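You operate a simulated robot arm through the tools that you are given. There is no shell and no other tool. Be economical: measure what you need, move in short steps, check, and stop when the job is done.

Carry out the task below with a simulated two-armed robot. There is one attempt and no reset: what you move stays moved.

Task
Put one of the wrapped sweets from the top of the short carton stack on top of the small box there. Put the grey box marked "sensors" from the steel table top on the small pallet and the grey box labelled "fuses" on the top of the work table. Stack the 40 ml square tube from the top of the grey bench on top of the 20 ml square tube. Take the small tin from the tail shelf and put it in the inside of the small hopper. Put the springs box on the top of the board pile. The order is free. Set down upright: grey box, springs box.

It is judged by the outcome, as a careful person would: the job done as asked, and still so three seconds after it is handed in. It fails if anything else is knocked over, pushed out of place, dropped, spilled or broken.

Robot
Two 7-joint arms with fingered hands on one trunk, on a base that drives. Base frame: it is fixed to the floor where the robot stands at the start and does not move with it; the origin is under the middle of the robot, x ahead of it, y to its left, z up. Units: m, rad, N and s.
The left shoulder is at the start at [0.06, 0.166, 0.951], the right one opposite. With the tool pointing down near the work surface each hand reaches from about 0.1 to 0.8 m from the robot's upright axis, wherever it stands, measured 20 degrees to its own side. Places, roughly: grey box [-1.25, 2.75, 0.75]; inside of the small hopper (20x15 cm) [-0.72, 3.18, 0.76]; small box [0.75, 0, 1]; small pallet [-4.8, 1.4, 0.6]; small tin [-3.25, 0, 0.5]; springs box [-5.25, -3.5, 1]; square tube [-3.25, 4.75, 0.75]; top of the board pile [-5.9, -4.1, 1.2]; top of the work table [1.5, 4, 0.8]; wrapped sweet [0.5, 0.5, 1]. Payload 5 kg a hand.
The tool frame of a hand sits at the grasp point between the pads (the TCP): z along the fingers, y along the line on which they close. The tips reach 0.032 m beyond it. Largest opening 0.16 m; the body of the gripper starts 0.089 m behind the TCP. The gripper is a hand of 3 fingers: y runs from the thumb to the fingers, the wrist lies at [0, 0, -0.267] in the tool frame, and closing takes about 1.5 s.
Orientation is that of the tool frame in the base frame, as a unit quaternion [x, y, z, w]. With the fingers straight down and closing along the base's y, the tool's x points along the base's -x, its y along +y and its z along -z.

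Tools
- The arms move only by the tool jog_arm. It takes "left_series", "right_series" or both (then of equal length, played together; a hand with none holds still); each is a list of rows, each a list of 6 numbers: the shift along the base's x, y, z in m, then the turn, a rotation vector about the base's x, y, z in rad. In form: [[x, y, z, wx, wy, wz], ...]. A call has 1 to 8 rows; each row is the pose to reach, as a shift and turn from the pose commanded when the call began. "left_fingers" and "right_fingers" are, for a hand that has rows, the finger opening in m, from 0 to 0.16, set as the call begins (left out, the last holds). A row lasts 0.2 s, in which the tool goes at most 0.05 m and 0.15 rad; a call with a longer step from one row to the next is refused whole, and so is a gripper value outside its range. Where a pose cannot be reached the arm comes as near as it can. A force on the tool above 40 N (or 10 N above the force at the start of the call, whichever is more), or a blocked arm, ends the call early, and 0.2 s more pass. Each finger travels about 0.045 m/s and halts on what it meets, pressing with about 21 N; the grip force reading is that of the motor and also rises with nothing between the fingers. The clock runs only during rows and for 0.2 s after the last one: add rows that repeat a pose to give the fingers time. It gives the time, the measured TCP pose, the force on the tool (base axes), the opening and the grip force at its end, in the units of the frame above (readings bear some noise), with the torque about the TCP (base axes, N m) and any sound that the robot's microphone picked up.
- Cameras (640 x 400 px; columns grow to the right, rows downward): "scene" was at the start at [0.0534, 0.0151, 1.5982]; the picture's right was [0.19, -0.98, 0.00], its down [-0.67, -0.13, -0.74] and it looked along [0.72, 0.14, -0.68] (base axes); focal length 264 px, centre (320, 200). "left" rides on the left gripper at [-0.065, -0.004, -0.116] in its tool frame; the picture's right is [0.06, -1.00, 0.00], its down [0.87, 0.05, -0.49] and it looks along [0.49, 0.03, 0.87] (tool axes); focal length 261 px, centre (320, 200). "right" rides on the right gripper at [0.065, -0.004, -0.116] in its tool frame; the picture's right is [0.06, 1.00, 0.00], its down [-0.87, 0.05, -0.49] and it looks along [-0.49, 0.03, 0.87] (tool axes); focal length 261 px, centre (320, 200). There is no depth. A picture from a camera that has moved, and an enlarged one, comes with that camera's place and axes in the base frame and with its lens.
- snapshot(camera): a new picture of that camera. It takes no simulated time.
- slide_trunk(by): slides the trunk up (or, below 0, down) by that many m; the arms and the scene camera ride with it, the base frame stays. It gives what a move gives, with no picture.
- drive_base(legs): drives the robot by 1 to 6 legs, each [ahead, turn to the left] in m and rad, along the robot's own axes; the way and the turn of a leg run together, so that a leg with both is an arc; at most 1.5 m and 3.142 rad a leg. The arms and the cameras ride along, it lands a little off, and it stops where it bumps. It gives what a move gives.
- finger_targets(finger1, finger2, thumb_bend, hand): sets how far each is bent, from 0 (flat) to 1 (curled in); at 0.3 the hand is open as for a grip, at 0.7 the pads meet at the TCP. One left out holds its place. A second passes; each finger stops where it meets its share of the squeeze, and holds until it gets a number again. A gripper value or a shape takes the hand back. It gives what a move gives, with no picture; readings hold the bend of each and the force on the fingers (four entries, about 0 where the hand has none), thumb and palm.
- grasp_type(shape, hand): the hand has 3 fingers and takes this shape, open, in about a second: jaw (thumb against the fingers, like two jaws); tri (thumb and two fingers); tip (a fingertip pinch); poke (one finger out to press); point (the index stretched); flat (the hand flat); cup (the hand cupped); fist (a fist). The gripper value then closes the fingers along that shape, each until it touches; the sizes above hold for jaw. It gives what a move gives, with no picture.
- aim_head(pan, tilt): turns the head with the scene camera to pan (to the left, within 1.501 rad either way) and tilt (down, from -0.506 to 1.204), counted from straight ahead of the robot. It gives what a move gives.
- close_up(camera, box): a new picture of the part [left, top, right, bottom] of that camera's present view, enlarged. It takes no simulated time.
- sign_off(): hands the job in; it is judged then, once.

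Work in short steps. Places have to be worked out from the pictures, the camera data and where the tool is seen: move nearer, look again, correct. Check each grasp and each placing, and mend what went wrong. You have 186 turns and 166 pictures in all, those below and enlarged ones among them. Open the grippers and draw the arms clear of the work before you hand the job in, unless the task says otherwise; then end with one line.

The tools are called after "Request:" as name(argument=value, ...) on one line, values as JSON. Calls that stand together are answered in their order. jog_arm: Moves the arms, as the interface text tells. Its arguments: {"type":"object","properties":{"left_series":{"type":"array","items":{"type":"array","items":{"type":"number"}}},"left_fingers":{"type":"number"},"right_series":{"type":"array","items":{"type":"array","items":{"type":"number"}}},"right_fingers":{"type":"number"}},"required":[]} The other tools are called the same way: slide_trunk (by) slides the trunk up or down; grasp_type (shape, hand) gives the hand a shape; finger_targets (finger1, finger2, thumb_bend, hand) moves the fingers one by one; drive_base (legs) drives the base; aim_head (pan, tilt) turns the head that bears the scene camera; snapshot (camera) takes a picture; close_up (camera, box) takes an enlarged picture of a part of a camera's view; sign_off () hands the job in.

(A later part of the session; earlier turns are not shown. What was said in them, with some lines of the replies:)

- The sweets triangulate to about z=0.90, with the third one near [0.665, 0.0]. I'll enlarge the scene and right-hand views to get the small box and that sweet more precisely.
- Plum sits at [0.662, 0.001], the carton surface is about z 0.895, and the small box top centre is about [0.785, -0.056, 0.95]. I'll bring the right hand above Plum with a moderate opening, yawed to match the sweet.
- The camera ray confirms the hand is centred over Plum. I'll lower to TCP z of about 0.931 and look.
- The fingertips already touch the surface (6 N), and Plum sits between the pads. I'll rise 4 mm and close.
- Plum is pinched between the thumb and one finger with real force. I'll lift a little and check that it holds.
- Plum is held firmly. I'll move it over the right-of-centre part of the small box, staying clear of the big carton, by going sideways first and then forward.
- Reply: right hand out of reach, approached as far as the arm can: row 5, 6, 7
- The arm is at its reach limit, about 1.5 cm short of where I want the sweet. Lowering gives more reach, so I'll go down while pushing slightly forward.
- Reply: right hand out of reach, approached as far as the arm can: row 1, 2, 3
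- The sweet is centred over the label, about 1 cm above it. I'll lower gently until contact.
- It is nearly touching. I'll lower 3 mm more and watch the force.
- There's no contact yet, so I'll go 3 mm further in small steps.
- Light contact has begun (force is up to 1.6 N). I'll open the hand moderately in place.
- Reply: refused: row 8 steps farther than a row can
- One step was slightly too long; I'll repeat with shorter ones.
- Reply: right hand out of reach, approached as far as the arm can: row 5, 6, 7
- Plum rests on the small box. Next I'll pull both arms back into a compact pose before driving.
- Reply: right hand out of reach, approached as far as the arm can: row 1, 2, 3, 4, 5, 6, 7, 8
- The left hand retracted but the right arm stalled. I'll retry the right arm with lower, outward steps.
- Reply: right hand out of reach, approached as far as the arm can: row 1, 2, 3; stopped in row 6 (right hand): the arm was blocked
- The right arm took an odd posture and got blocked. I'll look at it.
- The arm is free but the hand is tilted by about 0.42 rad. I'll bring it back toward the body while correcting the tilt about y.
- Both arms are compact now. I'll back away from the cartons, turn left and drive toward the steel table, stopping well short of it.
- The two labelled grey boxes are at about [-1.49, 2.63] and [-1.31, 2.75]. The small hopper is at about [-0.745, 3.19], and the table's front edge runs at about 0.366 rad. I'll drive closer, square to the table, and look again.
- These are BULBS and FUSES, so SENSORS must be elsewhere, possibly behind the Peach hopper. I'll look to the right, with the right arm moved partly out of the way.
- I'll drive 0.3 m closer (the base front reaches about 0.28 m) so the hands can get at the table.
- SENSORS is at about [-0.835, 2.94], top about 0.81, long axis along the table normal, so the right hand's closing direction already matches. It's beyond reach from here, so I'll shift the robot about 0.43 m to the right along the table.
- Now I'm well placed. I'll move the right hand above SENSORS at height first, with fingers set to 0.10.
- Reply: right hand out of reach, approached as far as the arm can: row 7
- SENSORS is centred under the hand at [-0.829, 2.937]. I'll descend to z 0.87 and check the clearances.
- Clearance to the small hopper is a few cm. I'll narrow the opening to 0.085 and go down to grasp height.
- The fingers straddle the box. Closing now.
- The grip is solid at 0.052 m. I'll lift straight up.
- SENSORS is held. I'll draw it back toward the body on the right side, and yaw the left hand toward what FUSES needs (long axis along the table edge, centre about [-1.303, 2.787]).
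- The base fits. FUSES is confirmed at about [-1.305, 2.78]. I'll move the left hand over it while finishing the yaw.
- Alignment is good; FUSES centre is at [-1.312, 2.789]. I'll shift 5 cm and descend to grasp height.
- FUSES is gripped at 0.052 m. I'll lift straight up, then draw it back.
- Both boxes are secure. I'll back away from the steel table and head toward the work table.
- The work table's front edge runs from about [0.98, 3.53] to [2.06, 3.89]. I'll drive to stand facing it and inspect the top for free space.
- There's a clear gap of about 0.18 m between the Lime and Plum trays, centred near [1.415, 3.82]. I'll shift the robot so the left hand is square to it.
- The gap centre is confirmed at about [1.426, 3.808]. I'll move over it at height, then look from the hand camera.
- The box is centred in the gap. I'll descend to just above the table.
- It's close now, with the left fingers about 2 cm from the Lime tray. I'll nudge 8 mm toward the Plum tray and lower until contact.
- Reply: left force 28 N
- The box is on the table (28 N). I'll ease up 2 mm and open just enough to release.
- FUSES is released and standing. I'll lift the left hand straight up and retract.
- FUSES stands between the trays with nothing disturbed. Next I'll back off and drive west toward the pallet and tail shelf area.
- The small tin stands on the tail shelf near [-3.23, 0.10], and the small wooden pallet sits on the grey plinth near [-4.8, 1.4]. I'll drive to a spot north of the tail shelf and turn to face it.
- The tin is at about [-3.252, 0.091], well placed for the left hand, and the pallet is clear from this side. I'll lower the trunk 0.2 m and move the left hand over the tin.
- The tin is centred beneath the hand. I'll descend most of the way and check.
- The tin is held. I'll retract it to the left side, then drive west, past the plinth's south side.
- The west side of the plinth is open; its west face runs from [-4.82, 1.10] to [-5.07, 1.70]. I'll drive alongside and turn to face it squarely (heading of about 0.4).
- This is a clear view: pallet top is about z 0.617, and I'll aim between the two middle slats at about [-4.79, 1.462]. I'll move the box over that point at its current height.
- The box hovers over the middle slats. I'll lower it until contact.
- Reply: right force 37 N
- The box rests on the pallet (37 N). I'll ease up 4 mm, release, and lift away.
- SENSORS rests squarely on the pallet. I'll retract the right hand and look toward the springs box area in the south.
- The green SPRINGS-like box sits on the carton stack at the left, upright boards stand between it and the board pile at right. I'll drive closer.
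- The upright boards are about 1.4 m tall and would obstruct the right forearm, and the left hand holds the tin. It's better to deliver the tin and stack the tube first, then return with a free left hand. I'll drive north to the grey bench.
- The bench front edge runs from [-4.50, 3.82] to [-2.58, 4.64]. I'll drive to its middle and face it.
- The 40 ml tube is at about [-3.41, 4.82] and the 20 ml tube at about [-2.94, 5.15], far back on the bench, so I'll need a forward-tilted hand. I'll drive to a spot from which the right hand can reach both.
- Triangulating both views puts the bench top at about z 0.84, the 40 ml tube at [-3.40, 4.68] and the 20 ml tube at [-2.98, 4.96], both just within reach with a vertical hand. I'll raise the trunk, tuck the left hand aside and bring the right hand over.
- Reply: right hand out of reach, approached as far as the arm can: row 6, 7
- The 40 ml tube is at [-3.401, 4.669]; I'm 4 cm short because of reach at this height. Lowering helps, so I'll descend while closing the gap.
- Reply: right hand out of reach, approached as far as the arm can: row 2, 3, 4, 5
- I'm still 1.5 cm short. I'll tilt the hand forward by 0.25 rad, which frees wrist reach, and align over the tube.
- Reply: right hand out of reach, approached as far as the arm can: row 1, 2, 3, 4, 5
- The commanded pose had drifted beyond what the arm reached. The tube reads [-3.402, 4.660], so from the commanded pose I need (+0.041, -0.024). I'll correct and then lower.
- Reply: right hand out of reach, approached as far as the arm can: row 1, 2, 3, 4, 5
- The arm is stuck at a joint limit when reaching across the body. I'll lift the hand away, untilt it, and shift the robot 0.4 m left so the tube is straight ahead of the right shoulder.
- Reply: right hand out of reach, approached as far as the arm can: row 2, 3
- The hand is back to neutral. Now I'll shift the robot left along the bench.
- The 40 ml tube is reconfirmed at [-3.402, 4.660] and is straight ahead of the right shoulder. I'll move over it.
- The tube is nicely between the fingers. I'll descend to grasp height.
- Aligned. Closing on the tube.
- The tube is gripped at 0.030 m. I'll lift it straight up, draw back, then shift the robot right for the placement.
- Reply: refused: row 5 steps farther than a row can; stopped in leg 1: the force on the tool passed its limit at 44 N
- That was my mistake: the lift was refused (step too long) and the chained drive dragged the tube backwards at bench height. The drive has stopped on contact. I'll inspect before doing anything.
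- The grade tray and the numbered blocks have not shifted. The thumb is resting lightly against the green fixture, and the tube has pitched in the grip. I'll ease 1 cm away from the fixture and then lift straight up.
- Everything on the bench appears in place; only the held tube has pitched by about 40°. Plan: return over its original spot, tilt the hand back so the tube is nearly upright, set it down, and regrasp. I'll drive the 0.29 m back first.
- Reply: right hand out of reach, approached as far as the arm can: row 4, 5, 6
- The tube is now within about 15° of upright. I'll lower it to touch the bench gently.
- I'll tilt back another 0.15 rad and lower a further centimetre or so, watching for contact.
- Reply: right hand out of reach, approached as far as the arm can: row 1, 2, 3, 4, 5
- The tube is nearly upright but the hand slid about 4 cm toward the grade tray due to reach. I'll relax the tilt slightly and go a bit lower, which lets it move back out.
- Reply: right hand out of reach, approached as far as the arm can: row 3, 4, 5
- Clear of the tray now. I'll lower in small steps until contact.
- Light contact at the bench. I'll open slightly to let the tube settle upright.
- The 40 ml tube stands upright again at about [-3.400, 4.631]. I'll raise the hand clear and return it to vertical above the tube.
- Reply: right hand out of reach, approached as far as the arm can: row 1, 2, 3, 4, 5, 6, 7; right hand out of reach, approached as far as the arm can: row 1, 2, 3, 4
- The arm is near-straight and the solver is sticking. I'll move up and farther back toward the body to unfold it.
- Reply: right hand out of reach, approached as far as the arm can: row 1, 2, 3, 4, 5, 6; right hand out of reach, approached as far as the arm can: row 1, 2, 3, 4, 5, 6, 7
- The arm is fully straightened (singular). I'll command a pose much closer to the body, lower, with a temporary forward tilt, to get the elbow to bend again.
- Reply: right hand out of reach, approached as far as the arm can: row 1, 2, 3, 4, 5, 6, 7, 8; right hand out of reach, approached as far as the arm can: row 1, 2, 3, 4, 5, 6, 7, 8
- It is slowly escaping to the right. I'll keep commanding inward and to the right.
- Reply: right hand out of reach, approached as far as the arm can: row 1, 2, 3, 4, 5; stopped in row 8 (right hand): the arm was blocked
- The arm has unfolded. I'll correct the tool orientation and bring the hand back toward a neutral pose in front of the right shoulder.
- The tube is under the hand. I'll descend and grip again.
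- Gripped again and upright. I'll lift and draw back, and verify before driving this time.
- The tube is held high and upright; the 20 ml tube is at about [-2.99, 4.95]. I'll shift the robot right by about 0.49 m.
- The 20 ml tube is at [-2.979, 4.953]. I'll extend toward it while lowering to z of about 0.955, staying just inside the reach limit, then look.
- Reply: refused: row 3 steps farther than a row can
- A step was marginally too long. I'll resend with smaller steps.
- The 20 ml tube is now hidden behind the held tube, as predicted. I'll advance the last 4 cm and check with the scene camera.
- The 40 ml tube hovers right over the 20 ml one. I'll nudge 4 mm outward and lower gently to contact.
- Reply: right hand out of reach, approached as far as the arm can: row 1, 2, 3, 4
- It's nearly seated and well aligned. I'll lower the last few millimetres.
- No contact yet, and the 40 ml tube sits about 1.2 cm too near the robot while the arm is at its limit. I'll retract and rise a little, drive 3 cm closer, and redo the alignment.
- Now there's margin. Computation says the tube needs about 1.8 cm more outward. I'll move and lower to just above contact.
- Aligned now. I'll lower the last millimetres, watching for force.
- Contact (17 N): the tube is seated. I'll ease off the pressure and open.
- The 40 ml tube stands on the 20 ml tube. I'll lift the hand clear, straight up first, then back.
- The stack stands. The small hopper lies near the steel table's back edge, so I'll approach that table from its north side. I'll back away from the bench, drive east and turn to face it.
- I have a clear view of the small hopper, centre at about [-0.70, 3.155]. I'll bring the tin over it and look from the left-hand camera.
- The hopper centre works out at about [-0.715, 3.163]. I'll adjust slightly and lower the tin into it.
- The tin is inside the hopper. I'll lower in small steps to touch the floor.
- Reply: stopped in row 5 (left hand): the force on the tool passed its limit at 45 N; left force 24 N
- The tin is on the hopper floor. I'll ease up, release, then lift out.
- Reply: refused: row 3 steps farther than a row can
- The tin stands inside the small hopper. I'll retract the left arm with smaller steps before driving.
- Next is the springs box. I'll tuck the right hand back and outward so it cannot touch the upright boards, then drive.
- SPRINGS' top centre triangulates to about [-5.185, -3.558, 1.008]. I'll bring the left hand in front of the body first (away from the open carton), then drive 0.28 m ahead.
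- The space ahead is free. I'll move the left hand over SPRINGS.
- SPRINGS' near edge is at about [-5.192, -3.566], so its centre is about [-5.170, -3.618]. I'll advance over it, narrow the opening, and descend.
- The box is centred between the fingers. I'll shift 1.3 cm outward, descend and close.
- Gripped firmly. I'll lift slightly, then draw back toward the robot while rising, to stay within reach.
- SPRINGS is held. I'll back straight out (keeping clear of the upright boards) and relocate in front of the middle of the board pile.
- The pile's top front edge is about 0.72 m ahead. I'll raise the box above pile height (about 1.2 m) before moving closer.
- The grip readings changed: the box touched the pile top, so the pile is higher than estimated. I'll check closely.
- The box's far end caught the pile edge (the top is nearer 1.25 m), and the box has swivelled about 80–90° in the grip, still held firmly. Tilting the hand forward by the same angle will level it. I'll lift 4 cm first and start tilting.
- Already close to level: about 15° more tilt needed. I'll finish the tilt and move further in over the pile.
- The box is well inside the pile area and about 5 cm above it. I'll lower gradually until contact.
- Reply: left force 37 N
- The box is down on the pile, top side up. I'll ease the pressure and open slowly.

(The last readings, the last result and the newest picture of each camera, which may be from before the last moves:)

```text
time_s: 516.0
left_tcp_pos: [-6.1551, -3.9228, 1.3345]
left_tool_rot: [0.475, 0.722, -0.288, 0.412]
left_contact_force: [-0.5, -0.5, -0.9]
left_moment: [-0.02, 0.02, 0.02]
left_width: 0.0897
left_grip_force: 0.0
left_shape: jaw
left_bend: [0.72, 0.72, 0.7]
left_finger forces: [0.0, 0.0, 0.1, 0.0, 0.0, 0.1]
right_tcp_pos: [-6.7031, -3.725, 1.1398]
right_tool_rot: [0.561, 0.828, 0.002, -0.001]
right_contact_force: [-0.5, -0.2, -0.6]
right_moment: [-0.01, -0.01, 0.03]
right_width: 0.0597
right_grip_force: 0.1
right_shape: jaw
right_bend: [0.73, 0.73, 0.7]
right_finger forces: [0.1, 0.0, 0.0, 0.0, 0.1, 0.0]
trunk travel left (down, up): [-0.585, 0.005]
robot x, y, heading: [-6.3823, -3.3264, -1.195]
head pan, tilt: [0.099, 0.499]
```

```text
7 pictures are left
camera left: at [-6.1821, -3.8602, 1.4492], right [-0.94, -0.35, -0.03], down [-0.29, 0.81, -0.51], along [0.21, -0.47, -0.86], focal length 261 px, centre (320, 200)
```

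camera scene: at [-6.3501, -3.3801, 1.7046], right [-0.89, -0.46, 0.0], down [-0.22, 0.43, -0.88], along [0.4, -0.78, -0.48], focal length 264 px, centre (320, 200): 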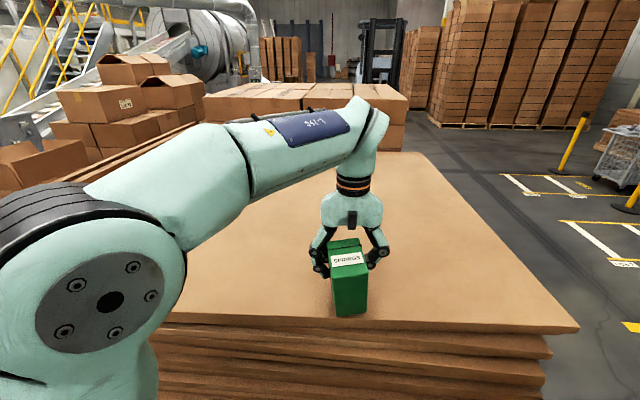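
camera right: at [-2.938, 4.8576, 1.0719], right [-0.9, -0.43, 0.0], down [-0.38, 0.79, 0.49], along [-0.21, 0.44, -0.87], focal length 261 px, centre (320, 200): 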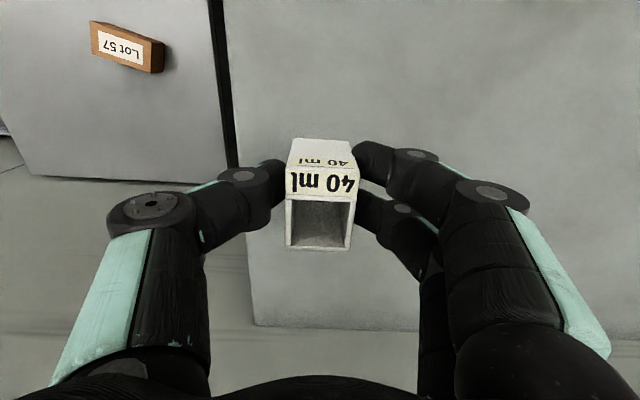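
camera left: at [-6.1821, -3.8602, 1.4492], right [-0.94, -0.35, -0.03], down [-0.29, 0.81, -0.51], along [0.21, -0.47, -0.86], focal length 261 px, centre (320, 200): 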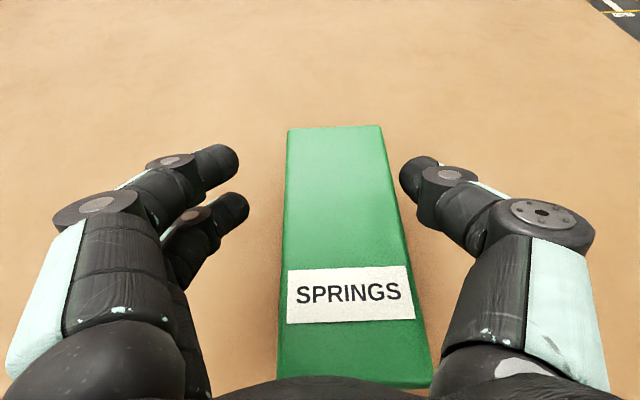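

SPRINGS rests flat on the board pile and is released. I'll lift the hand straight up and then back away.

Request:
jog_arm(left_series=[[0, 0, 0.025, 0, 0, 0], [0, 0, 0.055, 0, 0, 0], [0, 0, 0.09, 0, 0, 0], [0, 0, 0.12, 0, 0, 0], [-0.012, 0.03, 0.13, 0, 0, 0], [-0.026, 0.068, 0.135, 0, 0, 0], [-0.04, 0.105, 0.135, 0, 0, 0]])

Request:
drive_base(legs=[[-0.6, 0]])

Request:
snapshot(camera="scene")

```text
time_s: 517.6
left_tcp_pos: [-6.1955, -3.8162, 1.471]
left_tool_rot: [0.476, 0.721, -0.289, 0.412]
left_contact_force: [0.1, 0.1, 0.4]
left_moment: [-0.07, 0.01, 0.01]
left_width: 0.0898
left_grip_force: 0.0
left_shape: jaw
left_bend: [0.72, 0.72, 0.7]
left_finger forces: [0.0, 0.1, 0.0, 0.1, 0.0, 0.0]
right_tcp_pos: [-6.7042, -3.7243, 1.1399]
right_tool_rot: [0.561, 0.828, 0.001, -0.001]
right_contact_force: [-0.3, -0.4, 0.1]
right_moment: [0.01, -0.05, -0.01]
right_width: 0.0599
right_grip_force: 0.1
right_shape: jaw
right_bend: [0.73, 0.73, 0.7]
right_finger forces: [0.1, 0.0, 0.0, 0.1, 0.0, 0.0]
trunk travel left (down, up): [-0.585, 0.005]
robot x, y, heading: [-6.3788, -3.3256, -1.196]
head pan, tilt: [0.099, 0.499]
```

```text
time_s: 521.0
left_tcp_pos: [-6.4175, -3.2567, 1.4699]
left_tool_rot: [0.478, 0.72, -0.29, 0.411]
left_contact_force: [-1.0, 0.7, 0.5]
left_moment: [0.01, -0.03, 0.05]
left_width: 0.0898
left_grip_force: 0.1
left_shape: jaw
left_bend: [0.72, 0.72, 0.7]
left_finger forces: [0.0, 0.0, 0.0, 0.1, 0.0, 0.0]
right_tcp_pos: [-6.924, -3.1628, 1.1388]
right_tool_rot: [0.563, 0.826, 0.002, -0.001]
right_contact_force: [-0.3, 0.1, 0.7]
right_moment: [-0.05, -0.01, -0.01]
right_width: 0.0597
right_grip_force: 0.1
right_shape: jaw
right_bend: [0.73, 0.73, 0.7]
right_finger forces: [0.1, 0.0, 0.0, 0.0, 0.1, 0.0]
trunk travel left (down, up): [-0.585, 0.005]
robot x, y, heading: [-6.5984, -2.7642, -1.204]
head pan, tilt: [0.099, 0.499]
```

```text
6 pictures are left
camera scene: at [-6.5698, -2.8174, 1.7047], right [-0.89, -0.45, 0.0], down [-0.22, 0.43, -0.88], along [0.4, -0.78, -0.48], focal length 264 px, centre (320, 200)
```

scene: 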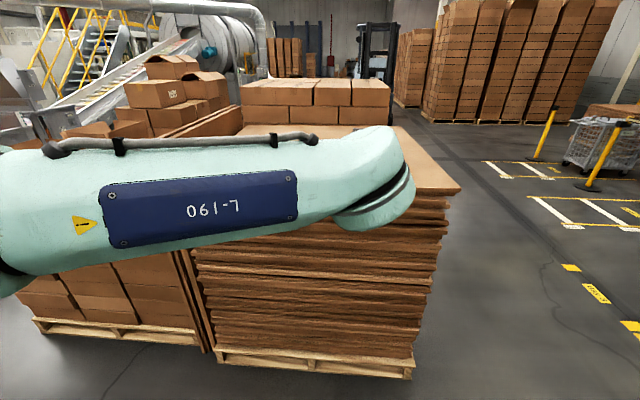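

The arm blocks the view. I'll lower it, open both hands and check the box on the pile.

Request:
jog_arm(left_series=[[0, 0.02, -0.04, 0.12, 0.047, 0], [0, 0.03, -0.08, 0.24, 0.094, 0], [0, 0.04, -0.12, 0.36, 0.14, 0], [0, 0.05, -0.16, 0.48, 0.19, 0], [0, 0.05, -0.2, 0.6, 0.235, 0], [0.0, 0.05, -0.24, 0.72, 0.28, 0], [0, 0.05, -0.28, 0.84, 0.33, 0], [0, 0.05, -0.32, 0.96, 0.375, 0]], left_fingers=0.16, right_series=[[0, 0, 0, 0, 0, 0], [0, 0, 0, 0, 0, 0], [0, 0, 0, 0, 0, 0], [0, 0, 0, 0, 0, 0], [0, 0, 0, 0, 0, 0], [0, 0, 0, 0, 0, 0], [0, 0, 0, 0, 0, 0], [0, 0, 0, 0, 0, 0]], right_fingers=0.16)

Request:
snapshot(camera="scene")

```text
time_s: 522.8
left_tcp_pos: [-6.4166, -3.2082, 1.1505]
left_tool_rot: [0.552, 0.834, -0.007, 0.008]
left_contact_force: [1.1, -0.5, 0.4]
left_moment: [0.07, 0.0, 0.03]
left_width: 0.16
left_grip_force: 0.1
left_shape: jaw
left_bend: [0.3, 0.3, 0.3]
left_finger forces: [0.0, 0.0, 0.0, 0.0, 0.0, 0.0]
right_tcp_pos: [-6.925, -3.1645, 1.1377]
right_tool_rot: [0.563, 0.827, 0.002, -0.001]
right_contact_force: [0.1, 0.0, -0.1]
right_moment: [0.05, -0.02, -0.02]
right_width: 0.1599
right_grip_force: 0.2
right_shape: jaw
right_bend: [0.3, 0.3, 0.3]
right_finger forces: [0.0, 0.0, 0.1, 0.0, 0.1, 0.0]
trunk travel left (down, up): [-0.585, 0.005]
robot x, y, heading: [-6.6026, -2.7633, -1.2]
head pan, tilt: [0.099, 0.499]
```

```text
5 pictures are left
camera scene: at [-6.5695, -2.8198, 1.7046], right [-0.89, -0.45, 0.0], down [-0.22, 0.43, -0.88], along [0.4, -0.78, -0.48], focal length 264 px, centre (320, 200)
```

scene: 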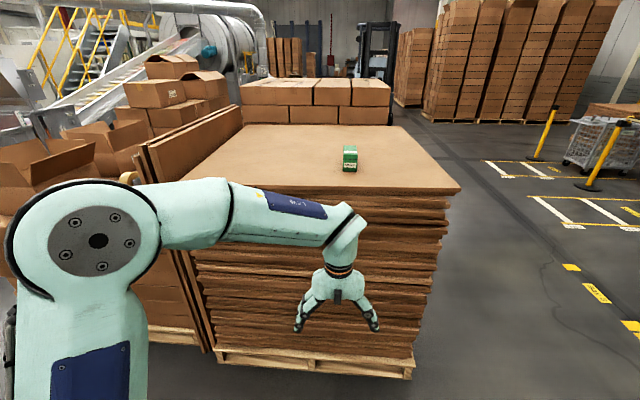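

SPRINGS sits upright on the board pile, the boards and cartons are undisturbed, both hands are open and the arms are clear. All five jobs are done, so I'm handing in.

Request:
sign_off()

```text
The job is handed in.
```

All five placements are done and handed in: Plum is on the small box, SENSORS on the pallet, FUSES on the work table, the 40 ml tube on the 20 ml tube, the tin in the small hopper, and SPRINGS upright on the board pile. On the grey bench I once dragged the 40 ml tube and hit the green fixture at about 44 N, though comparing pictures from before and after showed nothing else moved.
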